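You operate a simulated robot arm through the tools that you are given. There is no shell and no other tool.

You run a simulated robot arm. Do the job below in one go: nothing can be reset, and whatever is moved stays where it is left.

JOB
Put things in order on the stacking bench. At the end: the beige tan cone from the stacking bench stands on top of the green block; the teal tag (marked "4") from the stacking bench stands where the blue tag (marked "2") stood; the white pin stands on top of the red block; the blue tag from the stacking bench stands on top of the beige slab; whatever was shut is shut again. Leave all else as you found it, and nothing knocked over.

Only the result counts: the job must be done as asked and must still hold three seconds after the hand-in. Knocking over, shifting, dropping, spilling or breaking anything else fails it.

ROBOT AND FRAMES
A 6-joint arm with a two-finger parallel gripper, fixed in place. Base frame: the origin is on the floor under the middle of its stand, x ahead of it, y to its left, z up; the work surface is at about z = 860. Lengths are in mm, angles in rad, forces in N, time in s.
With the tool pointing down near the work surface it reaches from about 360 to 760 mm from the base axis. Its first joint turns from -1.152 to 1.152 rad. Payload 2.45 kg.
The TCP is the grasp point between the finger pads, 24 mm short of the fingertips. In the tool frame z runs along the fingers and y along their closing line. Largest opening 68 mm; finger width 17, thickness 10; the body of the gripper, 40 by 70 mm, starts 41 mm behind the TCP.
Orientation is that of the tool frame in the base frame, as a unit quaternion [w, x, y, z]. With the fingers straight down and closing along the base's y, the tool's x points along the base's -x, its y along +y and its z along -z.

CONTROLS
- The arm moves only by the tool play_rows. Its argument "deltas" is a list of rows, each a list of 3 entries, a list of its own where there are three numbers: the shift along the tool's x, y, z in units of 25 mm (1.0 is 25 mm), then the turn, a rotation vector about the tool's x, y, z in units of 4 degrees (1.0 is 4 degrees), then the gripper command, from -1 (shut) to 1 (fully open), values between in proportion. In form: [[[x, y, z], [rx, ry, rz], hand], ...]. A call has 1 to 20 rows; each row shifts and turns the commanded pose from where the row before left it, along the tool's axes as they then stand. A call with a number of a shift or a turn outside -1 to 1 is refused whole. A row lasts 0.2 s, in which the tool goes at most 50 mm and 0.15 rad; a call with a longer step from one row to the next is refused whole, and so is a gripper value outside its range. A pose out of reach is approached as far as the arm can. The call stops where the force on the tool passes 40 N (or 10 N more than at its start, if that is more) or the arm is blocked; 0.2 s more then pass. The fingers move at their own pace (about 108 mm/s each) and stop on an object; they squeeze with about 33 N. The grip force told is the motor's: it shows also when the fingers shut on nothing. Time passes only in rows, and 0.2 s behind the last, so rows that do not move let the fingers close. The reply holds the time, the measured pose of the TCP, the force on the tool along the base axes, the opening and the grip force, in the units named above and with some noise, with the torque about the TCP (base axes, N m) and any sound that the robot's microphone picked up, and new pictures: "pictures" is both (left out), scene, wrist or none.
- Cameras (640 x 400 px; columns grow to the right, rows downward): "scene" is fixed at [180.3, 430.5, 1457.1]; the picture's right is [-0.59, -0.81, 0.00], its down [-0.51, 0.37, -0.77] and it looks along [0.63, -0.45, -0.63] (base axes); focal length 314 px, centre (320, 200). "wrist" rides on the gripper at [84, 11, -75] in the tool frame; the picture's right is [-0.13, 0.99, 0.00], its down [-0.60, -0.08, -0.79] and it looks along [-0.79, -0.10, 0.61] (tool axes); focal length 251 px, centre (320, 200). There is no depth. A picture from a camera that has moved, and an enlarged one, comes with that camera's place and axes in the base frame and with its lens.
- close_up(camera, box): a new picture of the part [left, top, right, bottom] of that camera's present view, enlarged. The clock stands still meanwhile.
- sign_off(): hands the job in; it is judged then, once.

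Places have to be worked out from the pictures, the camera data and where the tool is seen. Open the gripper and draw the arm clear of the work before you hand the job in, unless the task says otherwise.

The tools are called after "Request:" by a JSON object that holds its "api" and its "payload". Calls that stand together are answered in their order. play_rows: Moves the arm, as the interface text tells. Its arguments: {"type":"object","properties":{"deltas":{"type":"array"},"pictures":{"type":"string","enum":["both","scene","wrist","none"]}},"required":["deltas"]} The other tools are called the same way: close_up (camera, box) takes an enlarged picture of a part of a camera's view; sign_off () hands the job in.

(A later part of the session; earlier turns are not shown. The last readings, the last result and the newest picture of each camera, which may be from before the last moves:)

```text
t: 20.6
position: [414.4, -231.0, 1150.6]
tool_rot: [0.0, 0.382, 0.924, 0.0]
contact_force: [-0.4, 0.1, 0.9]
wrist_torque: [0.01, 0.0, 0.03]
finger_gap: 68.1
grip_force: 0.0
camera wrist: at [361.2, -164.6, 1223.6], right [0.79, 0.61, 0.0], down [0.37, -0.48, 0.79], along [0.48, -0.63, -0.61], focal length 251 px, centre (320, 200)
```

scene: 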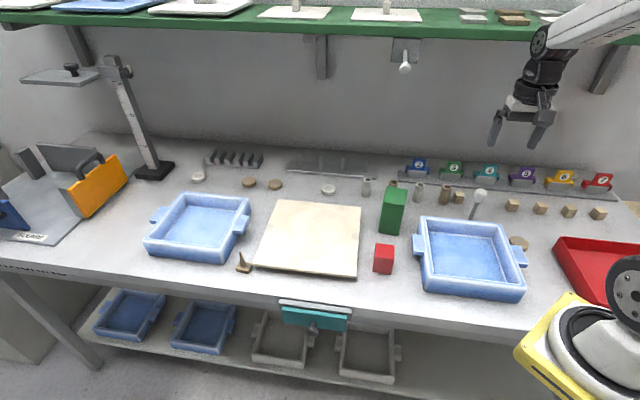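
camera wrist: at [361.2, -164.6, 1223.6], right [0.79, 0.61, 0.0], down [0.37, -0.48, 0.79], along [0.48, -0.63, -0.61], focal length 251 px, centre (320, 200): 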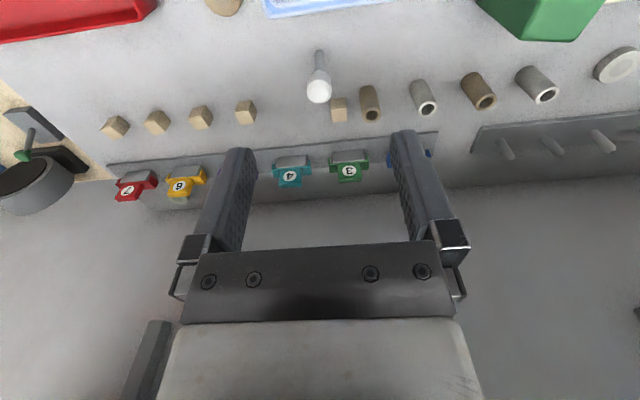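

Request:
{"api": "close_up", "payload": {"camera": "wrist", "box": [0, 90, 220, 225]}}

Request:
{"api": "close_up", "payload": {"camera": "wrist", "box": [260, 30, 460, 200]}}

Request:
{"api": "close_up", "payload": {"camera": "scene", "box": [550, 220, 640, 310]}}

Request:
{"api": "close_up", "payload": {"camera": "scene", "box": [410, 205, 530, 305]}}

Request:
{"api": "close_up", "payload": {"camera": "scene", "box": [440, 0, 640, 60]}}

Request:
{"api": "close_up", "payload": {"camera": "scene", "box": [130, 160, 270, 280]}}

```text
2.91 times, centred on (110, 158) of wrist
camera zoom: at [361.2, -164.6, 1223.6], right [0.79, 0.61, 0.0], down [0.37, -0.48, 0.79], along [0.48, -0.63, -0.61], focal length 731 px, centre (931, 324)
```

zoom: 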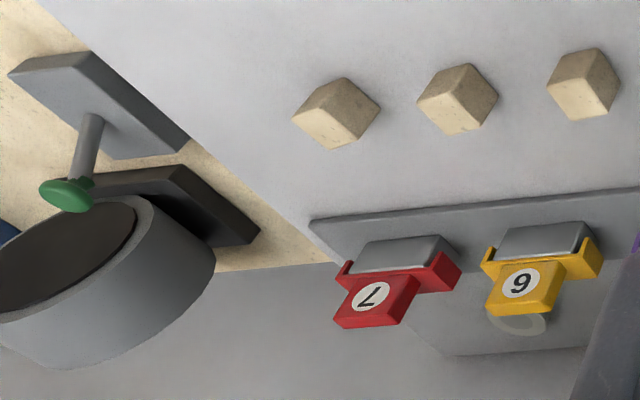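

```text
2.35 times, centred on (360, 115) of wrist
camera zoom: at [361.2, -164.6, 1223.6], right [0.79, 0.61, 0.0], down [0.37, -0.48, 0.79], along [0.48, -0.63, -0.61], focal length 592 px, centre (226, 400)
```

zoom: 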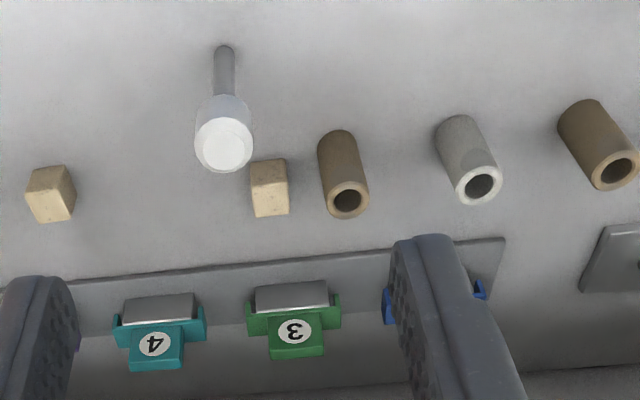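

```text
4.44 times, centred on (595, 265) of scene
camera zoom: at [180.3, 430.5, 1457.2], right [-0.59, -0.81, 0.0], down [-0.51, 0.37, -0.77], along [0.63, -0.45, -0.63], focal length 1396 px, centre (-902, -89)
```

zoom: 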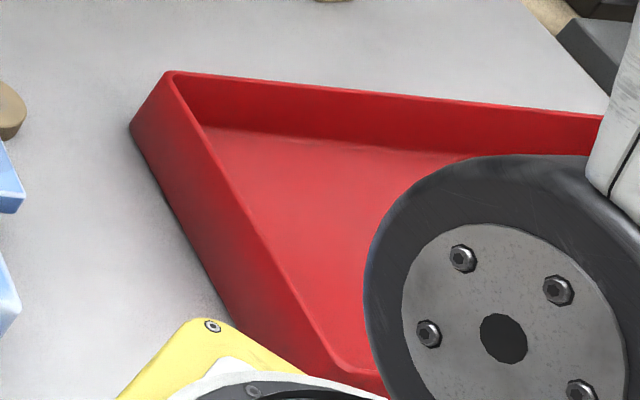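

```text
4.00 times, centred on (470, 255) of scene
camera zoom: at [180.3, 430.5, 1457.2], right [-0.59, -0.81, 0.0], down [-0.51, 0.37, -0.77], along [0.63, -0.45, -0.63], focal length 1256 px, centre (-280, -20)
```

zoom: 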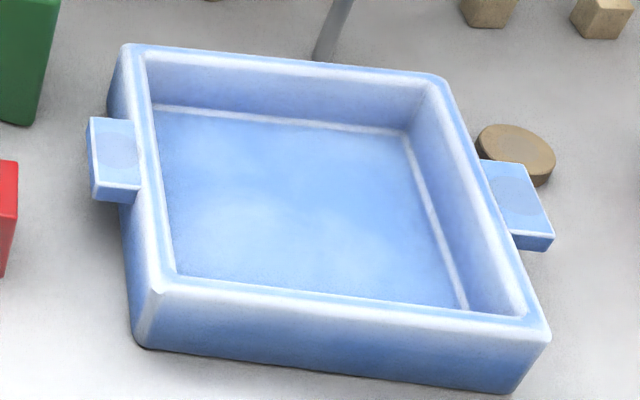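

```text
3.20 times, centred on (540, 30) of scene
camera zoom: at [180.3, 430.5, 1457.2], right [-0.59, -0.81, 0.0], down [-0.51, 0.37, -0.77], along [0.63, -0.45, -0.63], focal length 1005 px, centre (-384, 744)
```

zoom: 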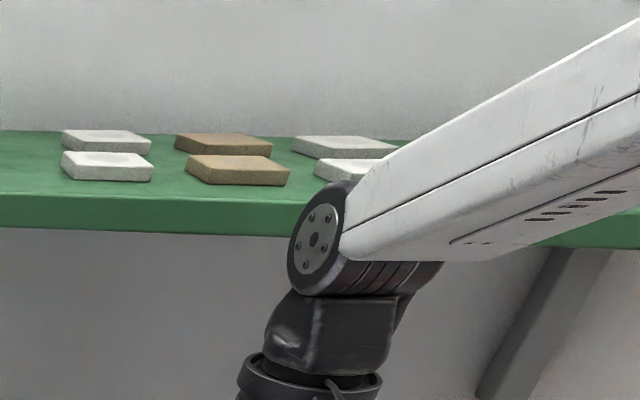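

```text
3.33 times, centred on (200, 220) of scene
camera zoom: at [180.3, 430.5, 1457.2], right [-0.59, -0.81, 0.0], down [-0.51, 0.37, -0.77], along [0.63, -0.45, -0.63], focal length 1047 px, centre (720, 133)
```

zoom: 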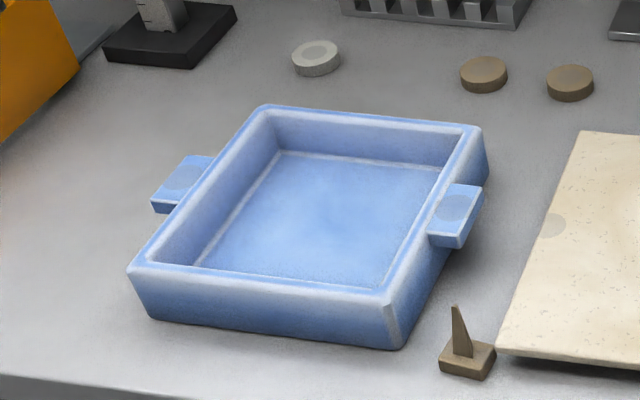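

I calibrate the scene camera against the known gripper position with an enlarged view of the fingers.

Request:
{"api": "close_up", "payload": {"camera": "scene", "box": [470, 80, 570, 160]}}

```text
5.00 times, centred on (520, 120) of scene
camera zoom: at [180.3, 430.5, 1457.2], right [-0.59, -0.81, 0.0], down [-0.51, 0.37, -0.77], along [0.63, -0.45, -0.63], focal length 1570 px, centre (-680, 600)
```

zoom: 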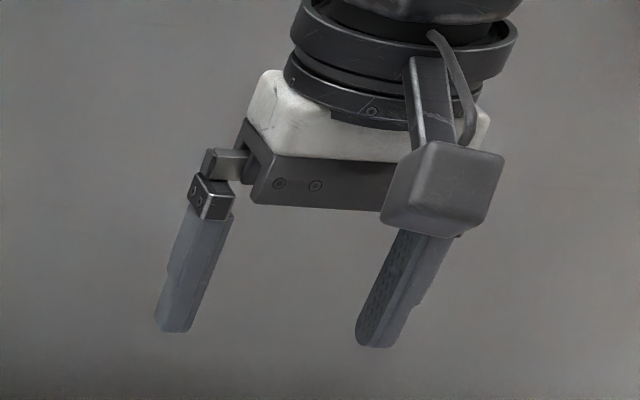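

The scene camera agrees with the known gripper position to about 1 px. Combining views, tag "2" plate is near E/N bench coordinates giving TCP ≈ (670, -307), plate z ≈ 903–943. I move to a hover above it at z ≈ 1010.

Request:
{"api": "play_rows", "payload": {"deltas": [[[-0.94, 0.51, 0.56], [0, 0, 0], 1], [[-0.94, 0.51, 0.56], [0, 0, 0], 1], [[-0.94, 0.51, 0.56], [0, 0, 0], 1], [[-0.94, 0.51, 0.56], [0, 0, 0], 1], [[-0.94, 0.51, 0.56], [0, 0, 0], 1], [[-0.94, 0.51, 0.56], [0, 0, 0], 1], [[-0.94, 0.51, 0.56], [0, 0, 0], 1], [[-0.94, 0.51, 0.56], [0, 0, 0], 1], [[-0.94, 0.51, 0.56], [0, 0, 0], 1], [[-0.94, 0.51, 0.56], [0, 0, 0], 1]], "pictures": "both"}}

Request:
{"api": "close_up", "payload": {"camera": "wrist", "box": [220, 60, 420, 240]}}

Request:
{"api": "close_up", "payload": {"camera": "scene", "box": [370, 90, 490, 190]}}

```text
t: 22.8
position: [668.6, -307.0, 1007.4]
tool_rot: [0.0, 0.383, 0.924, 0.0]
contact_force: [0.3, 0.3, 0.5]
wrist_torque: [0.0, 0.02, 0.01]
finger_gap: 68.2
grip_force: 0.1
camera wrist: at [615.9, -240.6, 1083.0], right [0.79, 0.61, 0.0], down [0.37, -0.48, 0.79], along [0.48, -0.63, -0.61], focal length 251 px, centre (320, 200)
```

scene: 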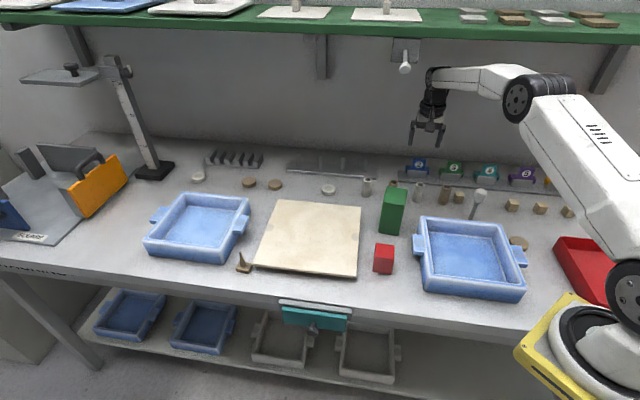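
wrist: 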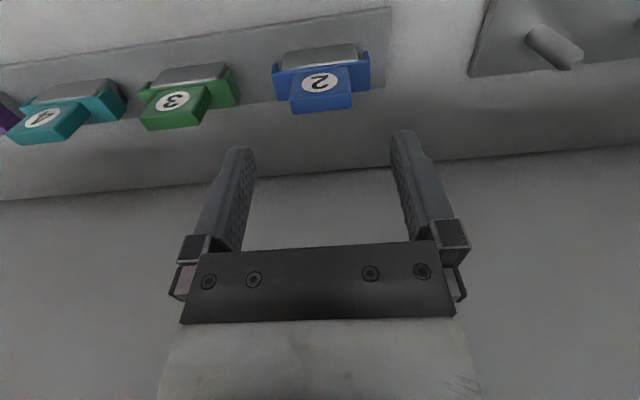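

```text
2.22 times, centred on (320, 150) of wrist
camera zoom: at [615.9, -240.6, 1083.0], right [0.79, 0.61, 0.0], down [0.37, -0.48, 0.79], along [0.48, -0.63, -0.61], focal length 559 px, centre (320, 311)
```

zoom: 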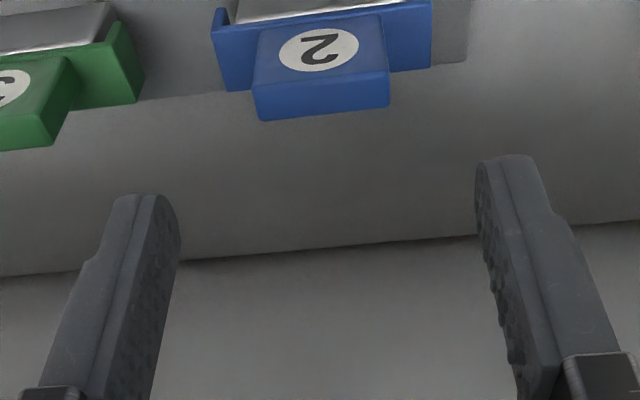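

```text
4.00 times, centred on (430, 140) of scene
camera zoom: at [180.3, 430.5, 1457.1], right [-0.59, -0.81, 0.0], down [-0.51, 0.37, -0.77], along [0.63, -0.45, -0.63], focal length 1256 px, centre (-120, 440)
```

zoom: 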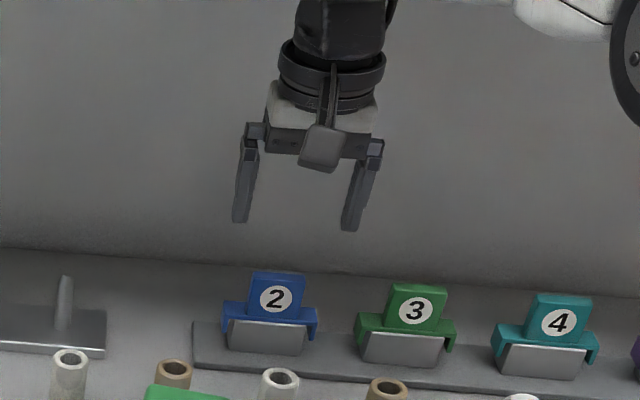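

The close view puts the "2" plate at about 37 mm wide centred under the fingers (E within 1 mm). I descend to z ≈ 936 and close on the plate's sides.

Request:
{"api": "play_rows", "payload": {"deltas": [[[-0.04, -0.03, 0.71], [0, 0, 0], 1], [[0, 0, 0.71], [0, 0, 0], 1], [[0, 0, 0.71], [0, 0, 0], 1], [[0, 0, 0.71], [0, 0, 0], 1], [[0, 0, 0], [0, 0, 0], 1]], "pictures": "both"}}

Request:
{"api": "close_up", "payload": {"camera": "wrist", "box": [220, 80, 420, 240]}}

Request:
{"api": "close_up", "payload": {"camera": "scene", "box": [390, 120, 470, 185]}}

```text
t: 24.0
position: [669.3, -308.1, 937.7]
tool_rot: [0.001, 0.383, 0.924, 0.001]
contact_force: [-0.6, 0.0, -0.7]
wrist_torque: [0.02, 0.0, 0.01]
finger_gap: 68.0
grip_force: 0.1
camera wrist: at [616.8, -241.8, 1012.2], right [0.79, 0.61, 0.0], down [0.37, -0.48, 0.79], along [0.48, -0.63, -0.61], focal length 251 px, centre (320, 200)
```

scene: 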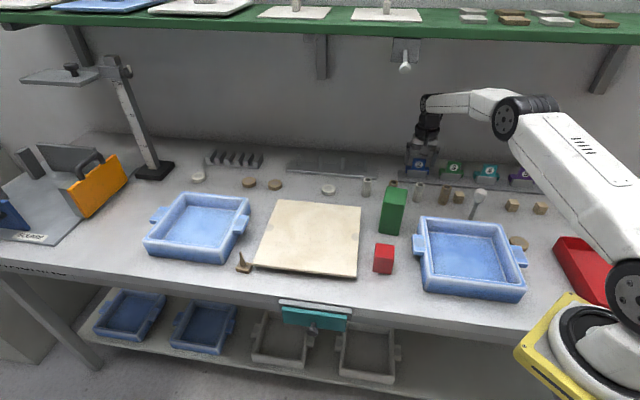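
wrist: 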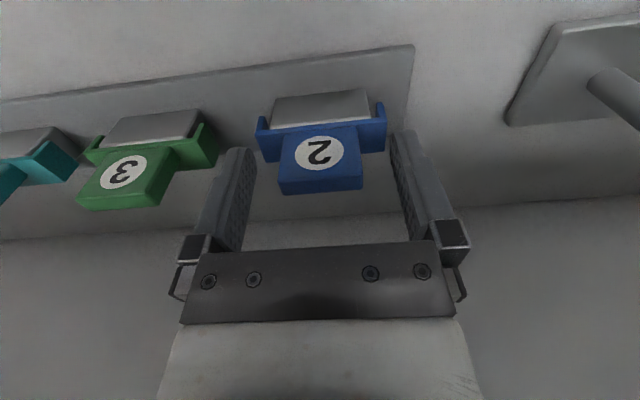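

```text
2.50 times, centred on (320, 160) of wrist
camera zoom: at [616.8, -241.8, 1012.2], right [0.79, 0.61, 0.0], down [0.37, -0.48, 0.79], along [0.48, -0.63, -0.61], focal length 629 px, centre (320, 300)
```

zoom: 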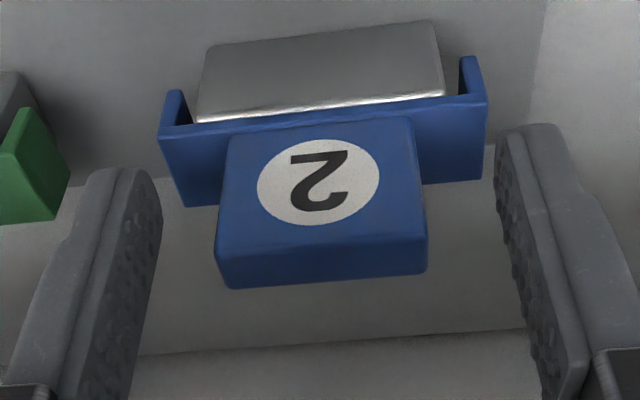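

```text
6.15 times, centred on (430, 152) of scene
camera zoom: at [180.3, 430.5, 1457.1], right [-0.59, -0.81, 0.0], down [-0.51, 0.37, -0.77], along [0.63, -0.45, -0.63], focal length 1933 px, centre (-357, 492)
```

zoom: 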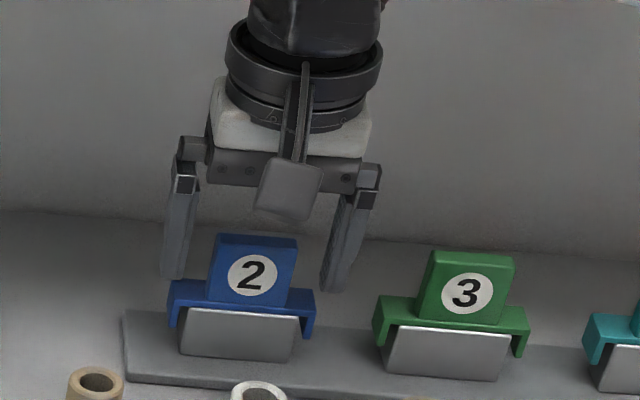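

The fingers straddle the plate with clearance above the bar. I lower another 4 mm, nudge 2 mm back, and close.

Request:
{"api": "play_rows", "payload": {"deltas": [[[-0.08, 0, 0.16], [0, 0, 0], 1], [[0, 0, 0], [0, 0, 0], -1], [[0, 0, 0], [0, 0, 0], -1], [[0, 0, 0], [0, 0, 0], -1]], "pictures": "both"}}

Request:
{"api": "close_up", "payload": {"camera": "wrist", "box": [220, 80, 420, 240]}}

```text
t: 25.0
position: [670.0, -310.2, 934.7]
tool_rot: [0.0, 0.384, 0.924, 0.0]
contact_force: [0.2, -0.7, 1.3]
wrist_torque: [0.0, 0.01, 0.01]
finger_gap: 38.8
grip_force: 32.9
camera wrist: at [618.3, -243.4, 1007.9], right [0.79, 0.61, 0.0], down [0.37, -0.48, 0.79], along [0.48, -0.63, -0.61], focal length 251 px, centre (320, 200)
```

scene: 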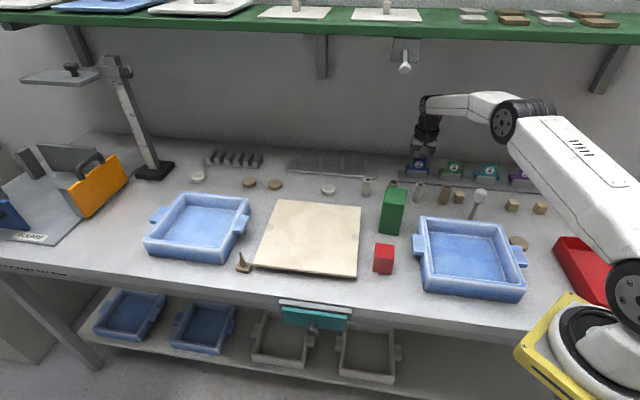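
wrist: 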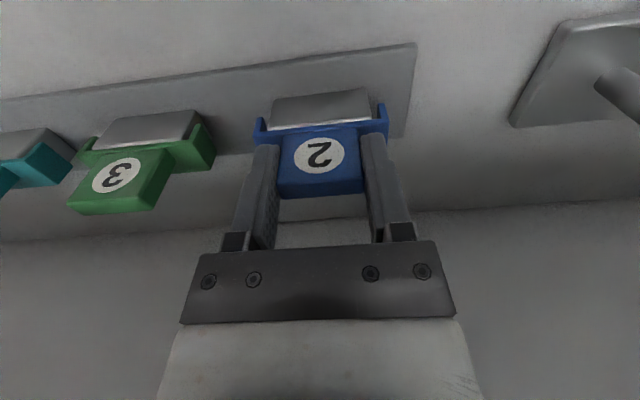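

```text
2.50 times, centred on (320, 160) of wrist
camera zoom: at [618.3, -243.4, 1007.9], right [0.79, 0.61, 0.0], down [0.37, -0.48, 0.79], along [0.48, -0.63, -0.61], focal length 629 px, centre (320, 300)
```

zoom: 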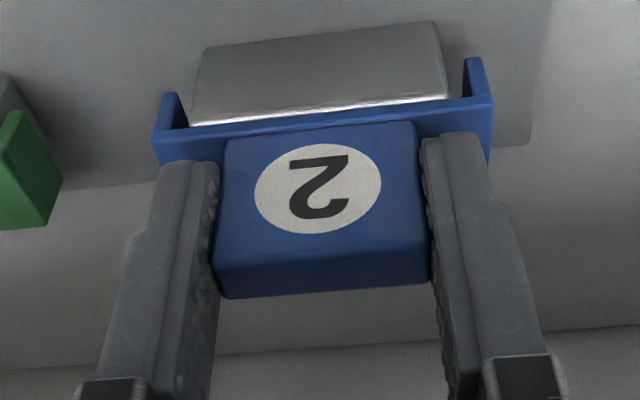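

Blue tag gripped (gap 38.8 mm). I lift it straight up and check that it came clear of its holder.

Request:
{"api": "play_rows", "payload": {"deltas": [[[0, 0, -0.4], [0, 0, 0], -1], [[0, 0, -0.8], [0, 0, 0], -1], [[0, 0, -0.9], [0, 0, 0], -1], [[0, 0, -0.9], [0, 0, 0], -1]], "pictures": "both"}}

Request:
{"api": "close_up", "payload": {"camera": "scene", "box": [390, 110, 470, 185]}}

Request:
{"api": "close_up", "payload": {"camera": "wrist", "box": [220, 0, 440, 220]}}

```text
t: 26.0
position: [671.6, -309.8, 1008.9]
tool_rot: [-0.001, 0.383, 0.924, 0.0]
contact_force: [0.1, -0.4, -0.3]
wrist_torque: [0.02, -0.03, 0.01]
finger_gap: 39.1
grip_force: 33.5
camera wrist: at [619.0, -242.4, 1082.4], right [0.79, 0.61, 0.0], down [0.37, -0.48, 0.79], along [0.48, -0.63, -0.61], focal length 251 px, centre (320, 200)
```

scene: 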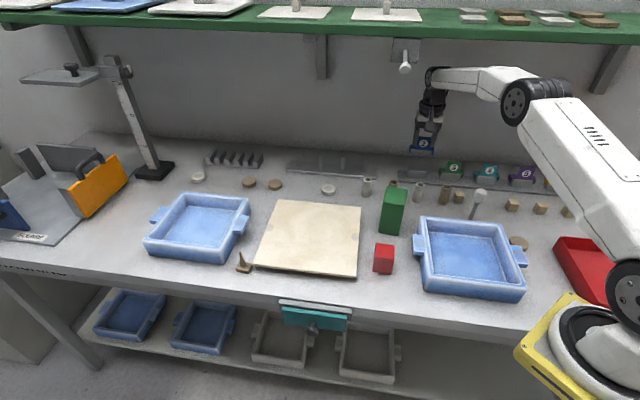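
wrist: 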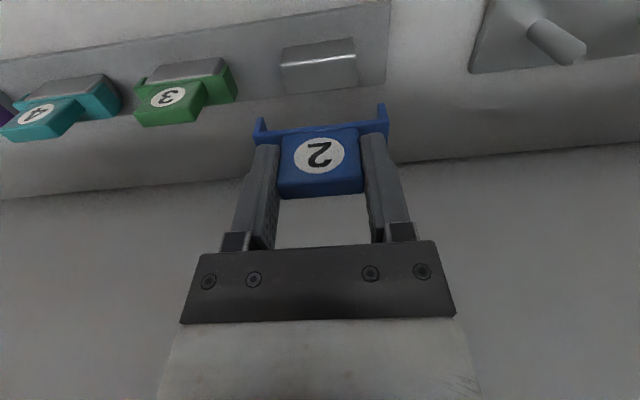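

```text
5.33 times, centred on (430, 148) of scene
camera zoom: at [180.3, 430.5, 1457.1], right [-0.59, -0.81, 0.0], down [-0.51, 0.37, -0.77], along [0.63, -0.45, -0.63], focal length 1675 px, centre (-267, 480)
```

zoom: 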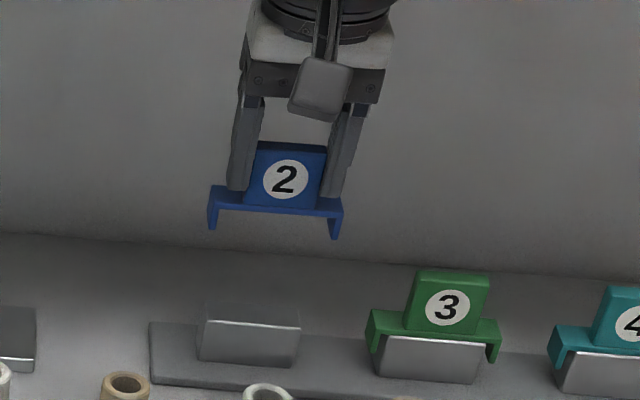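

```text
1.82 times, centred on (330, 110) of wrist
camera zoom: at [619.0, -242.4, 1082.4], right [0.79, 0.61, 0.0], down [0.37, -0.48, 0.79], along [0.48, -0.63, -0.61], focal length 457 px, centre (302, 364)
```

zoom: 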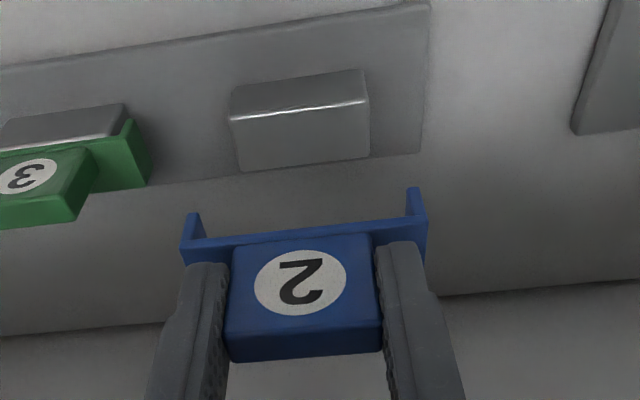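

The blue tag is cleanly held. I carry it over the bench (rising over the green block's height) to above the slab's centre.

Request:
{"api": "play_rows", "payload": {"deltas": [[[0.9, 0.7, -0.3], [0, 0, 0], -1], [[0.99, 0.97, -0.4], [0, 0, 0], -1], [[0.99, 0.97, -0.4], [0, 0, 0], -1], [[0.99, 0.97, -0.4], [0, 0, 0], -1], [[0.99, 0.97, -0.4], [0, 0, 0], -1], [[0.99, 0.97, -0.4], [0, 0, 0], -1], [[0.99, 0.97, -0.2], [0, 0, 0], -1], [[0.99, 0.97, 0], [0, 0, 0], -1], [[0.99, 0.97, 0], [0, 0, 0], -1], [[0.99, 0.97, 0.2], [0, 0, 0], -1], [[0.99, 0.97, 0.4], [0, 0, 0], -1], [[0.99, 0.97, 0.4], [0, 0, 0], -1], [[0.1, 0.2, 0.4], [0, 0, 0], -1]], "pictures": "both"}}

```text
t: 27.6
position: [635.7, -165.0, 1043.0]
tool_rot: [-0.029, 0.459, 0.888, -0.004]
contact_force: [0.9, -0.1, -0.8]
wrist_torque: [0.02, -0.03, 0.04]
finger_gap: 39.0
grip_force: 33.2
heard: click
stopped in row 8: the arm was blocked; the commanded pose is now the measured one
camera wrist: at [599.9, -93.1, 1120.6], right [0.88, 0.47, -0.04], down [0.33, -0.55, 0.77], along [0.34, -0.69, -0.64], focal length 251 px, centre (320, 200)
```

scene: 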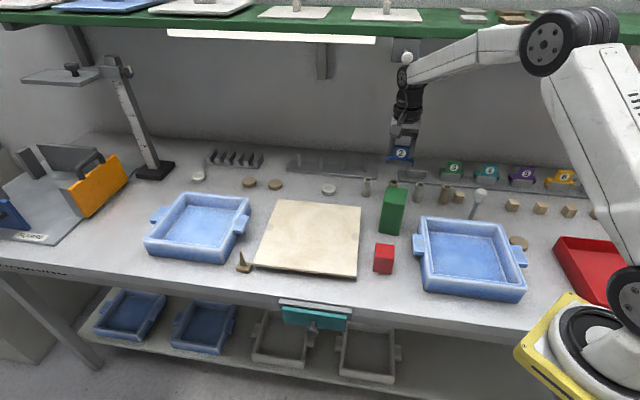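
wrist: 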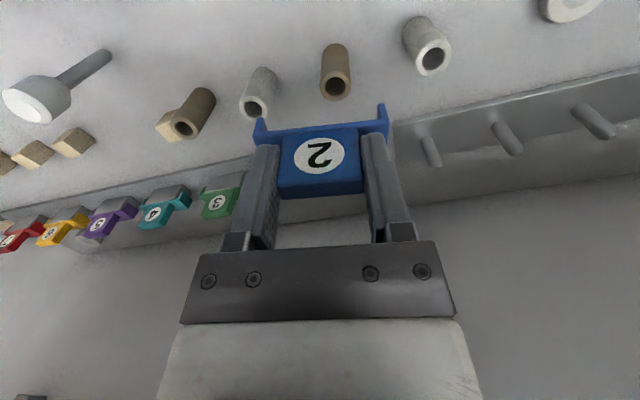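

The wrist bumped the lever hanging under the shelf: a click was heard and a light strip under the shelf went on. I look closely at the lever before moving anything.

Request:
{"api": "close_up", "payload": {"camera": "scene", "box": [360, 20, 460, 90]}}

Request:
{"api": "close_up", "payload": {"camera": "scene", "box": [140, 10, 400, 100]}}

Request:
{"api": "close_up", "payload": {"camera": "scene", "box": [360, 60, 460, 200]}}

```text
5.71 times, centred on (410, 55) of scene
camera zoom: at [179.8, 430.9, 1457.1], right [-0.59, -0.81, 0.0], down [-0.51, 0.37, -0.77], along [0.63, -0.45, -0.63], focal length 1795 px, centre (-194, 1029)
```

zoom: 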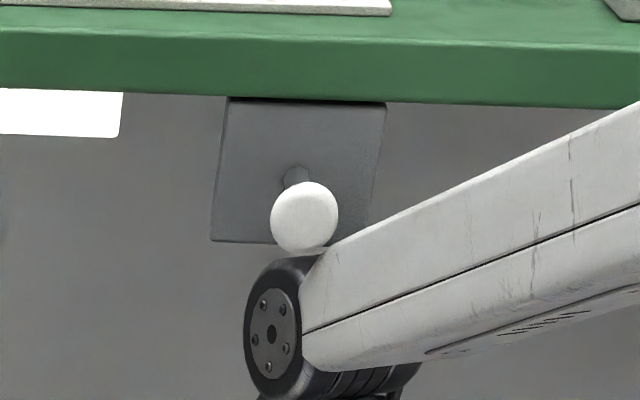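

```text
2.46 times, centred on (270, 55) of scene
camera zoom: at [179.8, 430.9, 1457.1], right [-0.59, -0.81, 0.0], down [-0.51, 0.37, -0.77], along [0.63, -0.45, -0.63], focal length 773 px, centre (443, 557)
```

zoom: 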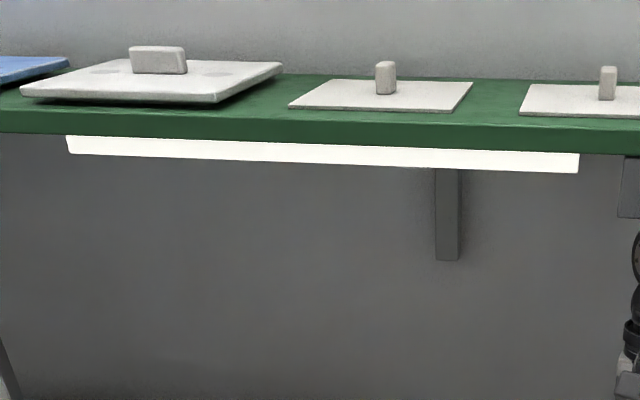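

```text
2.86 times, centred on (410, 130) of scene
camera zoom: at [179.8, 430.9, 1457.1], right [-0.59, -0.81, 0.0], down [-0.51, 0.37, -0.77], along [0.63, -0.45, -0.63], focal length 897 px, centre (63, 400)
```

zoom: 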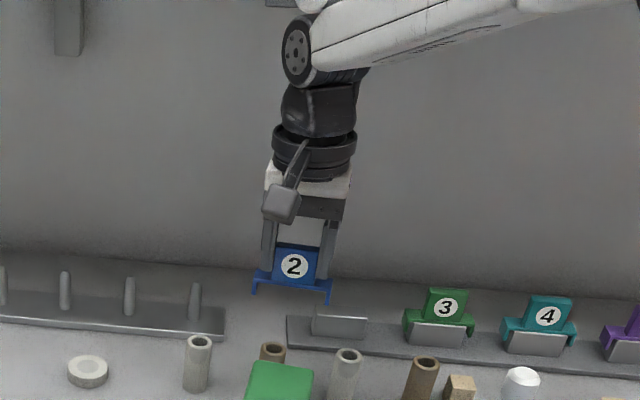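

The lever is a light switch that my wrist pushed up; I must restore it later by pressing it down. First I retract radially (toward the robot base) at constant height so the wrist leaves the lever, keeping the tag 25 mm above the green block.

Request:
{"api": "play_rows", "payload": {"deltas": [[[0.4, -0.34, 0.03], [0, 0, 0], -1], [[0.73, -0.62, 0.056], [0, 0, 0], -1], [[0.73, -0.62, 0.056], [0, 0, 0], -1], [[0.73, -0.62, 0.056], [0, 0, 0], -1], [[0.73, -0.62, 0.056], [0, 0, 0], -1]], "pictures": "both"}}

Request:
{"api": "close_up", "payload": {"camera": "scene", "box": [360, 20, 460, 90]}}

```text
t: 28.8
position: [528.3, -140.5, 1043.1]
tool_rot: [-0.028, 0.459, 0.888, -0.004]
contact_force: [-0.6, -0.1, -1.0]
wrist_torque: [-0.01, -0.01, 0.02]
finger_gap: 38.7
grip_force: 33.3
camera wrist: at [493.1, -67.3, 1120.0], right [0.88, 0.47, -0.04], down [0.33, -0.55, 0.77], along [0.34, -0.69, -0.64], focal length 251 px, centre (320, 200)
```

scene: 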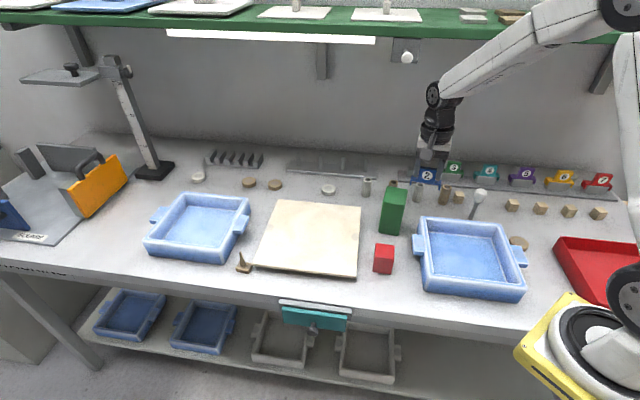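
wrist: 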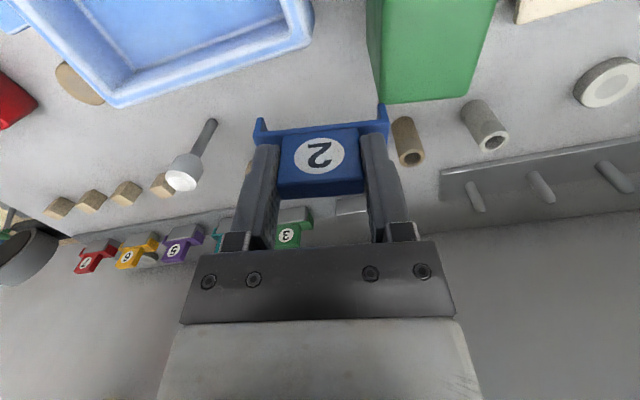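

```text
5.71 times, centred on (410, 55) of scene
camera zoom: at [180.3, 430.5, 1457.1], right [-0.59, -0.81, 0.0], down [-0.51, 0.37, -0.77], along [0.63, -0.45, -0.63], focal length 1795 px, centre (-194, 1029)
```

zoom: 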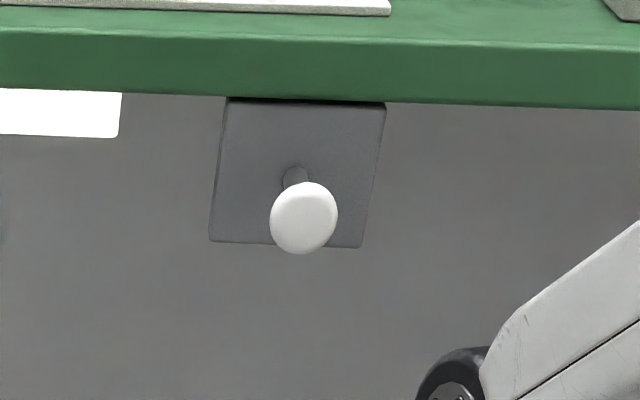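

The wrist is clear of the lever, tag still held. I correct the tool's orientation, rise a little, and carry the tag to above the slab centre.

Request:
{"api": "play_rows", "payload": {"deltas": [[[0, 0, -0.4], [-0.12, -0.252, -0.803], -1], [[0, 0, -0.6], [-0.12, -0.252, -0.803], -1], [[0, 0, -0.6], [-0.12, -0.252, -0.803], -1], [[0.276, 0.98, 0], [0, 0, 0], -1], [[0.276, 0.98, 0], [0, 0, 0], -1], [[0.276, 0.98, 0], [0, 0, 0], -1], [[0.276, 0.98, 0], [0, 0, 0], -1], [[0.276, 0.98, 0], [0, 0, 0], -1], [[0.276, 0.98, 0], [0, 0, 0], -1], [[0.276, 0.98, 0], [0, 0, 0], -1], [[0.276, 0.98, 0], [0, 0, 0], -1], [[0.276, 0.98, 0], [0, 0, 0], -1], [[0.276, 0.98, 0], [0, 0, 0], -1], [[0.276, 0.98, 0], [0, 0, 0], -1]], "pictures": "both"}}

```text
t: 31.8
position: [671.3, 104.0, 1082.2]
tool_rot: [0.0, 0.383, 0.924, -0.003]
contact_force: [-0.2, 0.1, -1.5]
wrist_torque: [0.0, -0.01, 0.0]
finger_gap: 39.0
grip_force: 33.2
camera wrist: at [618.2, 171.3, 1155.8], right [0.79, 0.61, 0.0], down [0.37, -0.48, 0.79], along [0.48, -0.63, -0.61], focal length 251 px, centre (320, 200)
```

scene: 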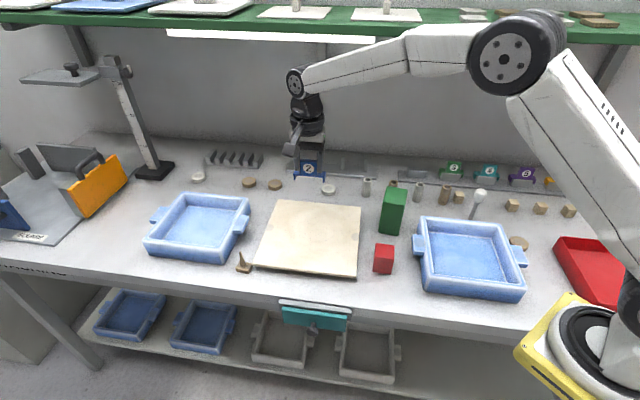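
wrist: 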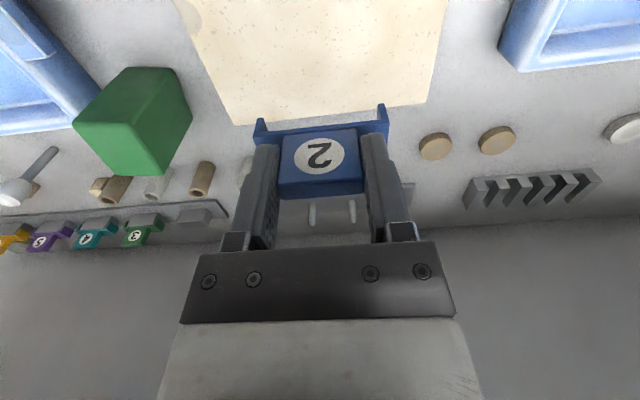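

The tag is above the slab centre (slab spans roughly E 424–662, N -510..-275). I descend to about 20 mm above expected contact and check.

Request:
{"api": "play_rows", "payload": {"deltas": [[[0, -0.1, 0.91], [0, 0, 0], -1], [[0, 0, 0.91], [0, 0, 0], -1], [[0, 0, 0.91], [0, 0, 0], -1], [[0, 0, 0.91], [0, 0, 0], -1], [[0, 0, 0.91], [0, 0, 0], -1], [[0, 0, 0.91], [0, 0, 0], -1]], "pictures": "both"}}

Request:
{"api": "close_up", "payload": {"camera": "scene", "box": [250, 150, 370, 250]}}

Request:
{"api": "close_up", "payload": {"camera": "wrist", "box": [220, 20, 440, 220]}}

```text
t: 33.2
position: [667.9, 100.8, 946.8]
tool_rot: [0.0, 0.383, 0.924, -0.001]
contact_force: [0.1, -0.5, 0.1]
wrist_torque: [0.0, 0.01, -0.01]
finger_gap: 38.9
grip_force: 33.3
camera wrist: at [615.5, 167.6, 1020.2], right [0.79, 0.61, 0.0], down [0.37, -0.48, 0.79], along [0.48, -0.63, -0.61], focal length 251 px, centre (320, 200)
```

scene: 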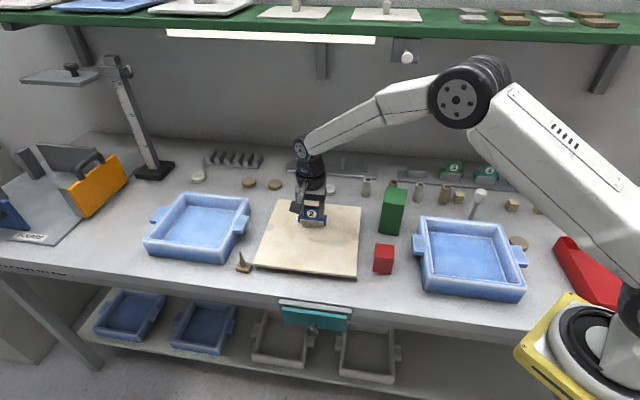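
wrist: 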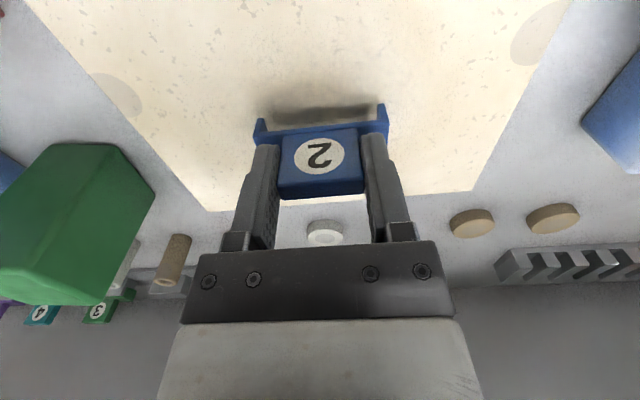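

```text
4.00 times, centred on (310, 200) of scene
camera zoom: at [180.4, 430.5, 1457.1], right [-0.59, -0.81, 0.0], down [-0.51, 0.37, -0.77], along [0.63, -0.45, -0.63], focal length 1256 px, centre (360, 200)
```

zoom: 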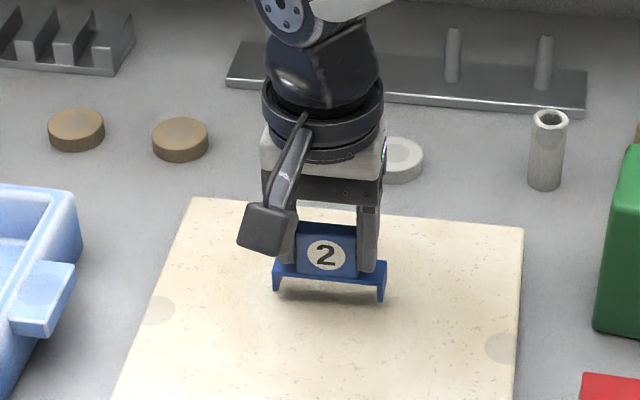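

```text
2.00 times, centred on (330, 120) of wrist
camera zoom: at [615.5, 167.6, 1020.2], right [0.79, 0.61, 0.0], down [0.37, -0.48, 0.79], along [0.48, -0.63, -0.61], focal length 503 px, centre (300, 360)
```

zoom: 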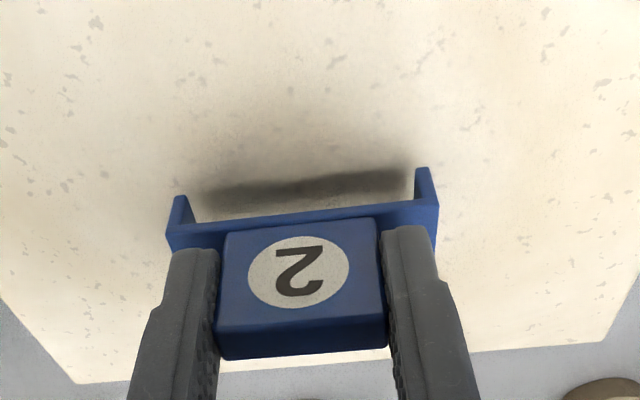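

Still clearly above the slab (shadow offset). I step down in small increments watching the vertical force.

Request:
{"api": "play_rows", "payload": {"deltas": [[[0, 0, 0.2], [0, 0, 0], -1], [[0, 0, 0.2], [0, 0, 0], -1], [[0, 0, 0.2], [0, 0, 0], -1]], "pictures": "wrist"}}

Request:
{"api": "close_up", "payload": {"camera": "wrist", "box": [220, 20, 440, 220]}}

```text
t: 34.0
position: [668.7, 100.4, 933.9]
tool_rot: [0.003, 0.384, 0.923, -0.001]
contact_force: [-6.0, -2.6, 25.6]
wrist_torque: [-0.09, 0.08, -0.03]
finger_gap: 39.2
grip_force: 32.9
camera wrist: at [616.1, 167.8, 1007.4], right [0.79, 0.61, 0.0], down [0.37, -0.48, 0.8], along [0.49, -0.63, -0.61], focal length 251 px, centre (320, 200)
```

wrist: 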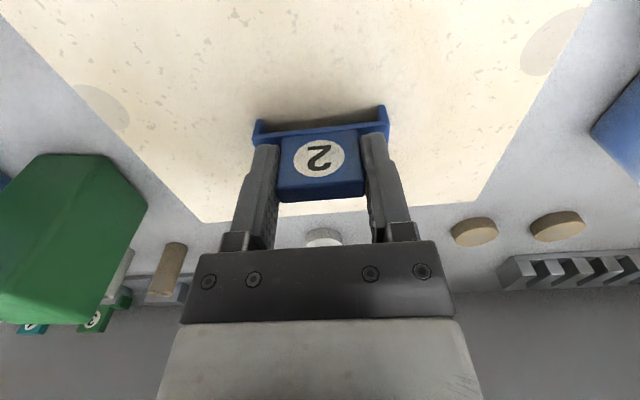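

```text
2.00 times, centred on (330, 120) of wrist
camera zoom: at [616.1, 167.8, 1007.4], right [0.79, 0.61, 0.0], down [0.37, -0.48, 0.8], along [0.49, -0.63, -0.61], focal length 503 px, centre (300, 360)
```

zoom: 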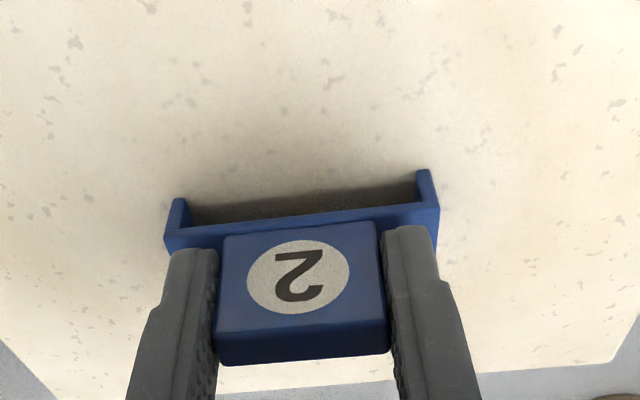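

Contact at z ≈ 934 (25 N). I relieve the pressure slightly, open the fingers, and rise straight up.

Request:
{"api": "play_rows", "payload": {"deltas": [[[0, 0, -0.09], [0, 0, 0], -1], [[0, 0, 0], [0, 0, 0], 0.4], [[0, 0, 0], [0, 0, 0], 0.8], [[0, 0, 0], [0, 0, 0], 1], [[0, 0, -0.5], [0, 0, 0], 1], [[0, 0, -1], [0, 0, 0], 1], [[0, 0, -1], [0, 0, 0], 1], [[0, 0, -1], [0, 0, 0], 1]], "pictures": "both"}}

Request:
{"api": "close_up", "payload": {"camera": "scene", "box": [250, 170, 370, 250]}}

```text
t: 35.8
position: [667.8, 100.7, 1020.3]
tool_rot: [-0.002, 0.384, 0.923, -0.003]
contact_force: [-1.1, 0.2, -0.4]
wrist_torque: [0.04, -0.01, 0.03]
finger_gap: 67.9
grip_force: 0.2
camera wrist: at [615.9, 167.7, 1094.5], right [0.79, 0.61, 0.0], down [0.37, -0.48, 0.79], along [0.48, -0.63, -0.61], focal length 251 px, centre (320, 200)
```

scene: 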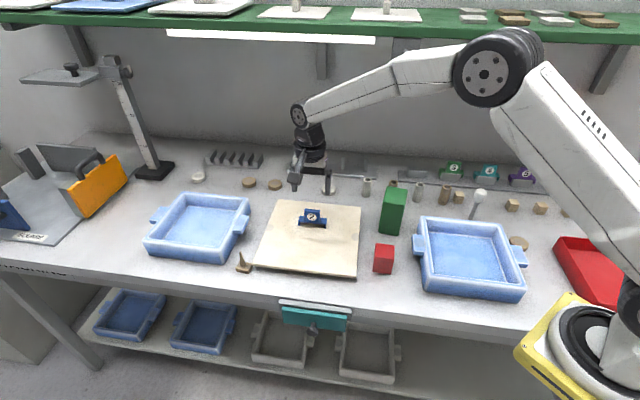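
wrist: 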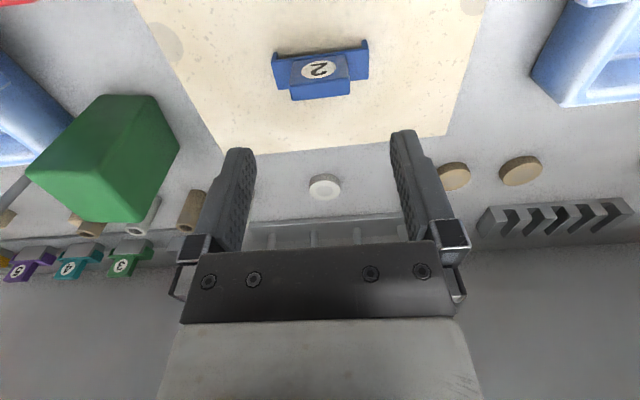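

```text
5.00 times, centred on (310, 210) of scene
camera zoom: at [180.3, 430.5, 1457.1], right [-0.59, -0.81, 0.0], down [-0.51, 0.37, -0.77], along [0.63, -0.45, -0.63], focal length 1570 px, centre (370, 150)
```

zoom: 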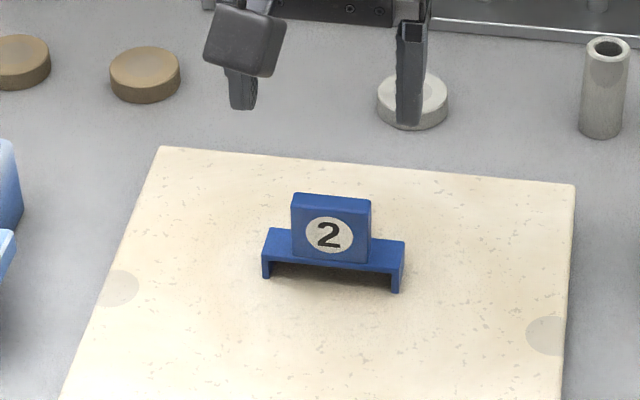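

The blue tag "2" stands on the slab. Next the teal tag: I travel back at N ≈ -400…-450 (well away from the lever) toward the tag rail's right side.

Request:
{"api": "play_rows", "payload": {"deltas": [[[0, 0, -0.8], [0, 0, 0], 1], [[0, -0.5, -0.8], [0, 0, 0], 1], [[-0.13, -0.975, 0], [0, 0, 0], 1], [[-0.13, -0.975, 0], [0, 0, 0], 1], [[-0.13, -0.975, 0], [0, 0, 0], 1], [[-0.13, -0.975, 0], [0, 0, 0], 1], [[-0.13, -0.975, 0], [0, 0, 0], 1], [[-0.13, -0.975, 0], [0, 0, 0], 1], [[-0.13, -0.975, 0], [0, 0, 0], 1], [[-0.13, -0.975, 0], [0, 0, 0], 1], [[-0.13, -0.975, 0], [0, 0, 0], 1], [[-0.13, -0.975, 0], [0, 0, 0], 1], [[-0.13, -0.975, 0], [0, 0, 0], 1], [[-0.13, -0.975, 0], [0, 0, 0], 1], [[-0.13, -0.975, 0], [0, 0, 0], 1], [[-0.13, -0.975, 0], [0, 0, 0], 1], [[-0.13, -0.975, 0], [0, 0, 0], 1], [[-0.13, -0.975, 0], [0, 0, 0], 1]], "pictures": "both"}}

```text
t: 39.6
position: [415.8, -220.4, 1061.9]
tool_rot: [0.0, 0.383, 0.924, -0.001]
contact_force: [-0.8, -0.4, 0.1]
wrist_torque: [-0.03, 0.0, 0.03]
finger_gap: 68.2
grip_force: 0.0
camera wrist: at [363.6, -153.5, 1135.7], right [0.79, 0.61, 0.0], down [0.37, -0.48, 0.79], along [0.48, -0.63, -0.61], focal length 251 px, centre (320, 200)
```

scene: 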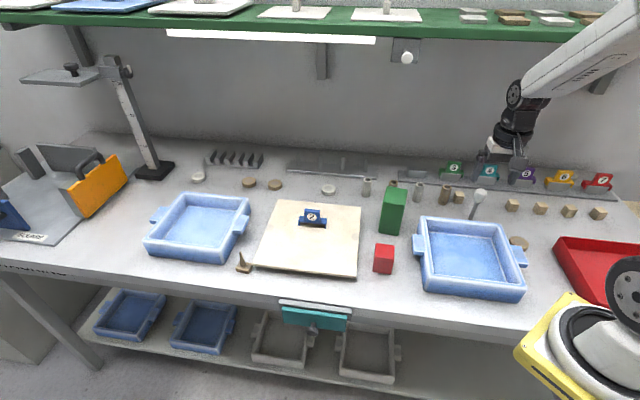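
wrist: 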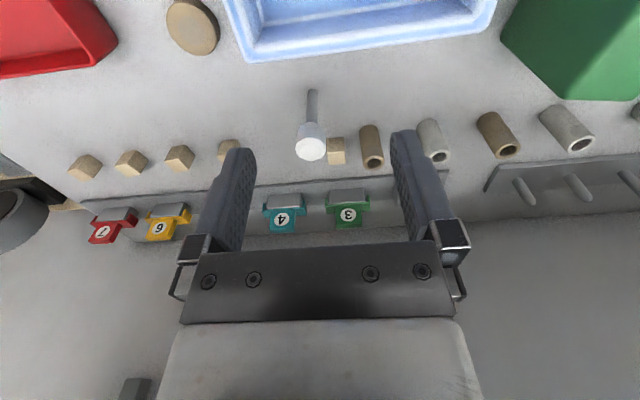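

Moving in to hover above tag "4" at z ≈ 1010.

Request:
{"api": "play_rows", "payload": {"deltas": [[[-0.968, -0.367, 0.208], [0, 0, 0], 1], [[-0.968, -0.367, 0.208], [0, 0, 0], 1], [[-0.968, -0.367, 0.208], [0, 0, 0], 1], [[-0.968, -0.367, 0.208], [0, 0, 0], 1], [[-0.968, -0.367, 0.208], [0, 0, 0], 1], [[-0.968, -0.367, 0.208], [0, 0, 0], 1], [[-0.968, -0.367, 0.208], [0, 0, 0], 1], [[-0.968, -0.367, 0.208], [0, 0, 0], 1], [[-0.968, -0.367, 0.208], [0, 0, 0], 1], [[-0.968, -0.367, 0.208], [0, 0, 0], 1]], "pictures": "both"}}

Request:
{"api": "close_up", "payload": {"camera": "wrist", "box": [220, 60, 420, 240]}}

```text
t: 41.8
position: [521.7, -455.2, 1012.2]
tool_rot: [-0.001, 0.383, 0.924, -0.001]
contact_force: [0.0, -0.3, -0.9]
wrist_torque: [0.0, 0.02, 0.01]
finger_gap: 67.9
grip_force: 0.0
camera wrist: at [469.5, -389.2, 1085.6], right [0.79, 0.61, 0.0], down [0.37, -0.48, 0.79], along [0.48, -0.63, -0.61], focal length 251 px, centre (320, 200)
```

scene: 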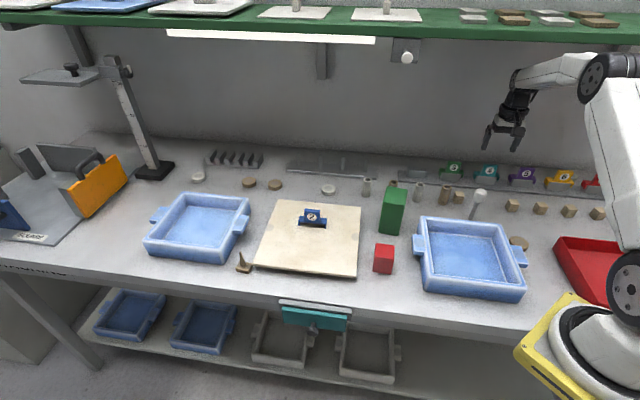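
wrist: 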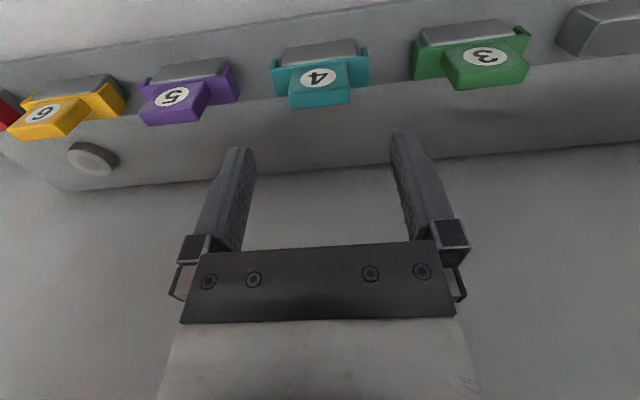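

```text
2.22 times, centred on (320, 150) of wrist
camera zoom: at [469.5, -389.2, 1085.6], right [0.79, 0.61, 0.0], down [0.37, -0.48, 0.79], along [0.48, -0.63, -0.61], focal length 559 px, centre (320, 311)
```

zoom: 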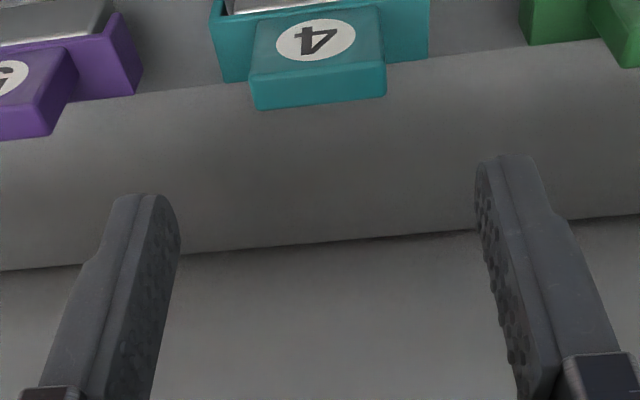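

Tag 4's plate is centred within 2 mm of the fingers. I descend to the same relative grasp height used for tag 2 (z ≈ 935) and close.

Request:
{"api": "play_rows", "payload": {"deltas": [[[-0.088, -0.064, 0.775], [0, 0, 0], 1], [[0, 0, 0.775], [0, 0, 0], 1], [[0, 0, 0.775], [0, 0, 0], 1], [[0, 0, 0.775], [0, 0, 0], 1], [[0, 0, 0], [0, 0, 0], 1]], "pictures": "both"}}

Request:
{"api": "close_up", "payload": {"camera": "wrist", "box": [220, 80, 420, 240]}}

```text
t: 43.0
position: [523.2, -459.1, 932.6]
tool_rot: [0.0, 0.384, 0.923, -0.002]
contact_force: [-0.6, -0.7, -1.1]
wrist_torque: [0.01, 0.0, 0.01]
finger_gap: 68.1
grip_force: 0.1
camera wrist: at [470.9, -392.2, 1006.3], right [0.79, 0.61, 0.0], down [0.37, -0.48, 0.79], along [0.48, -0.63, -0.61], focal length 251 px, centre (320, 200)
```

scene: 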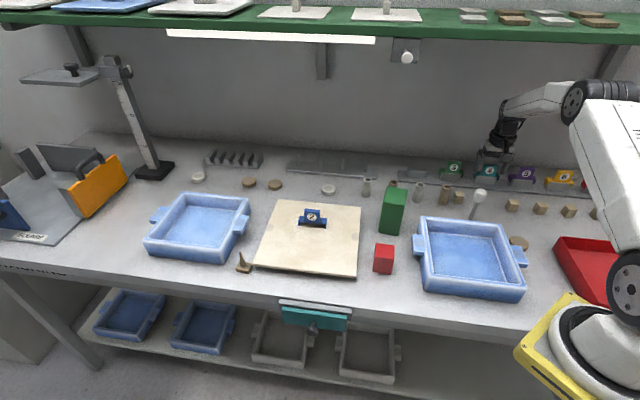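
wrist: 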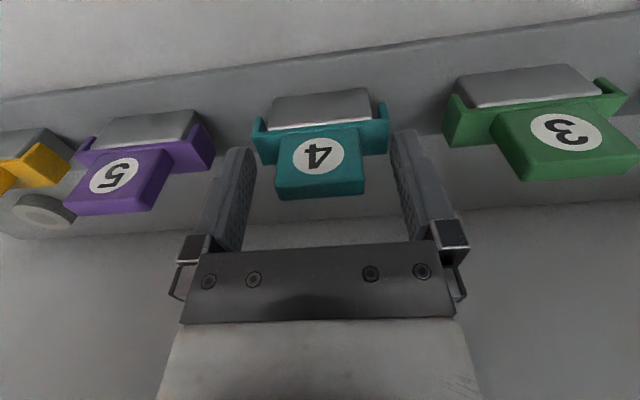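

```text
2.50 times, centred on (320, 160) of wrist
camera zoom: at [470.9, -392.2, 1006.3], right [0.79, 0.61, 0.0], down [0.37, -0.48, 0.79], along [0.48, -0.63, -0.61], focal length 629 px, centre (320, 300)
```

zoom: 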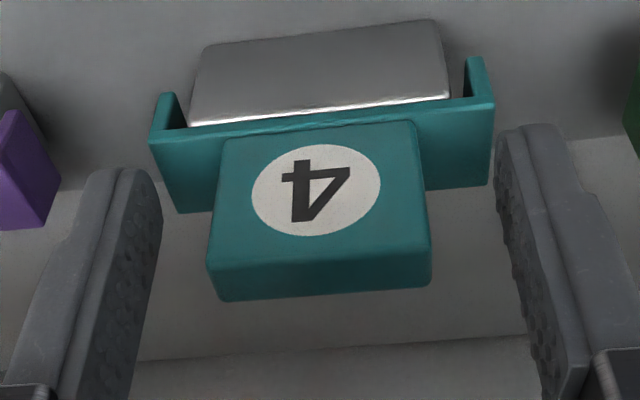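

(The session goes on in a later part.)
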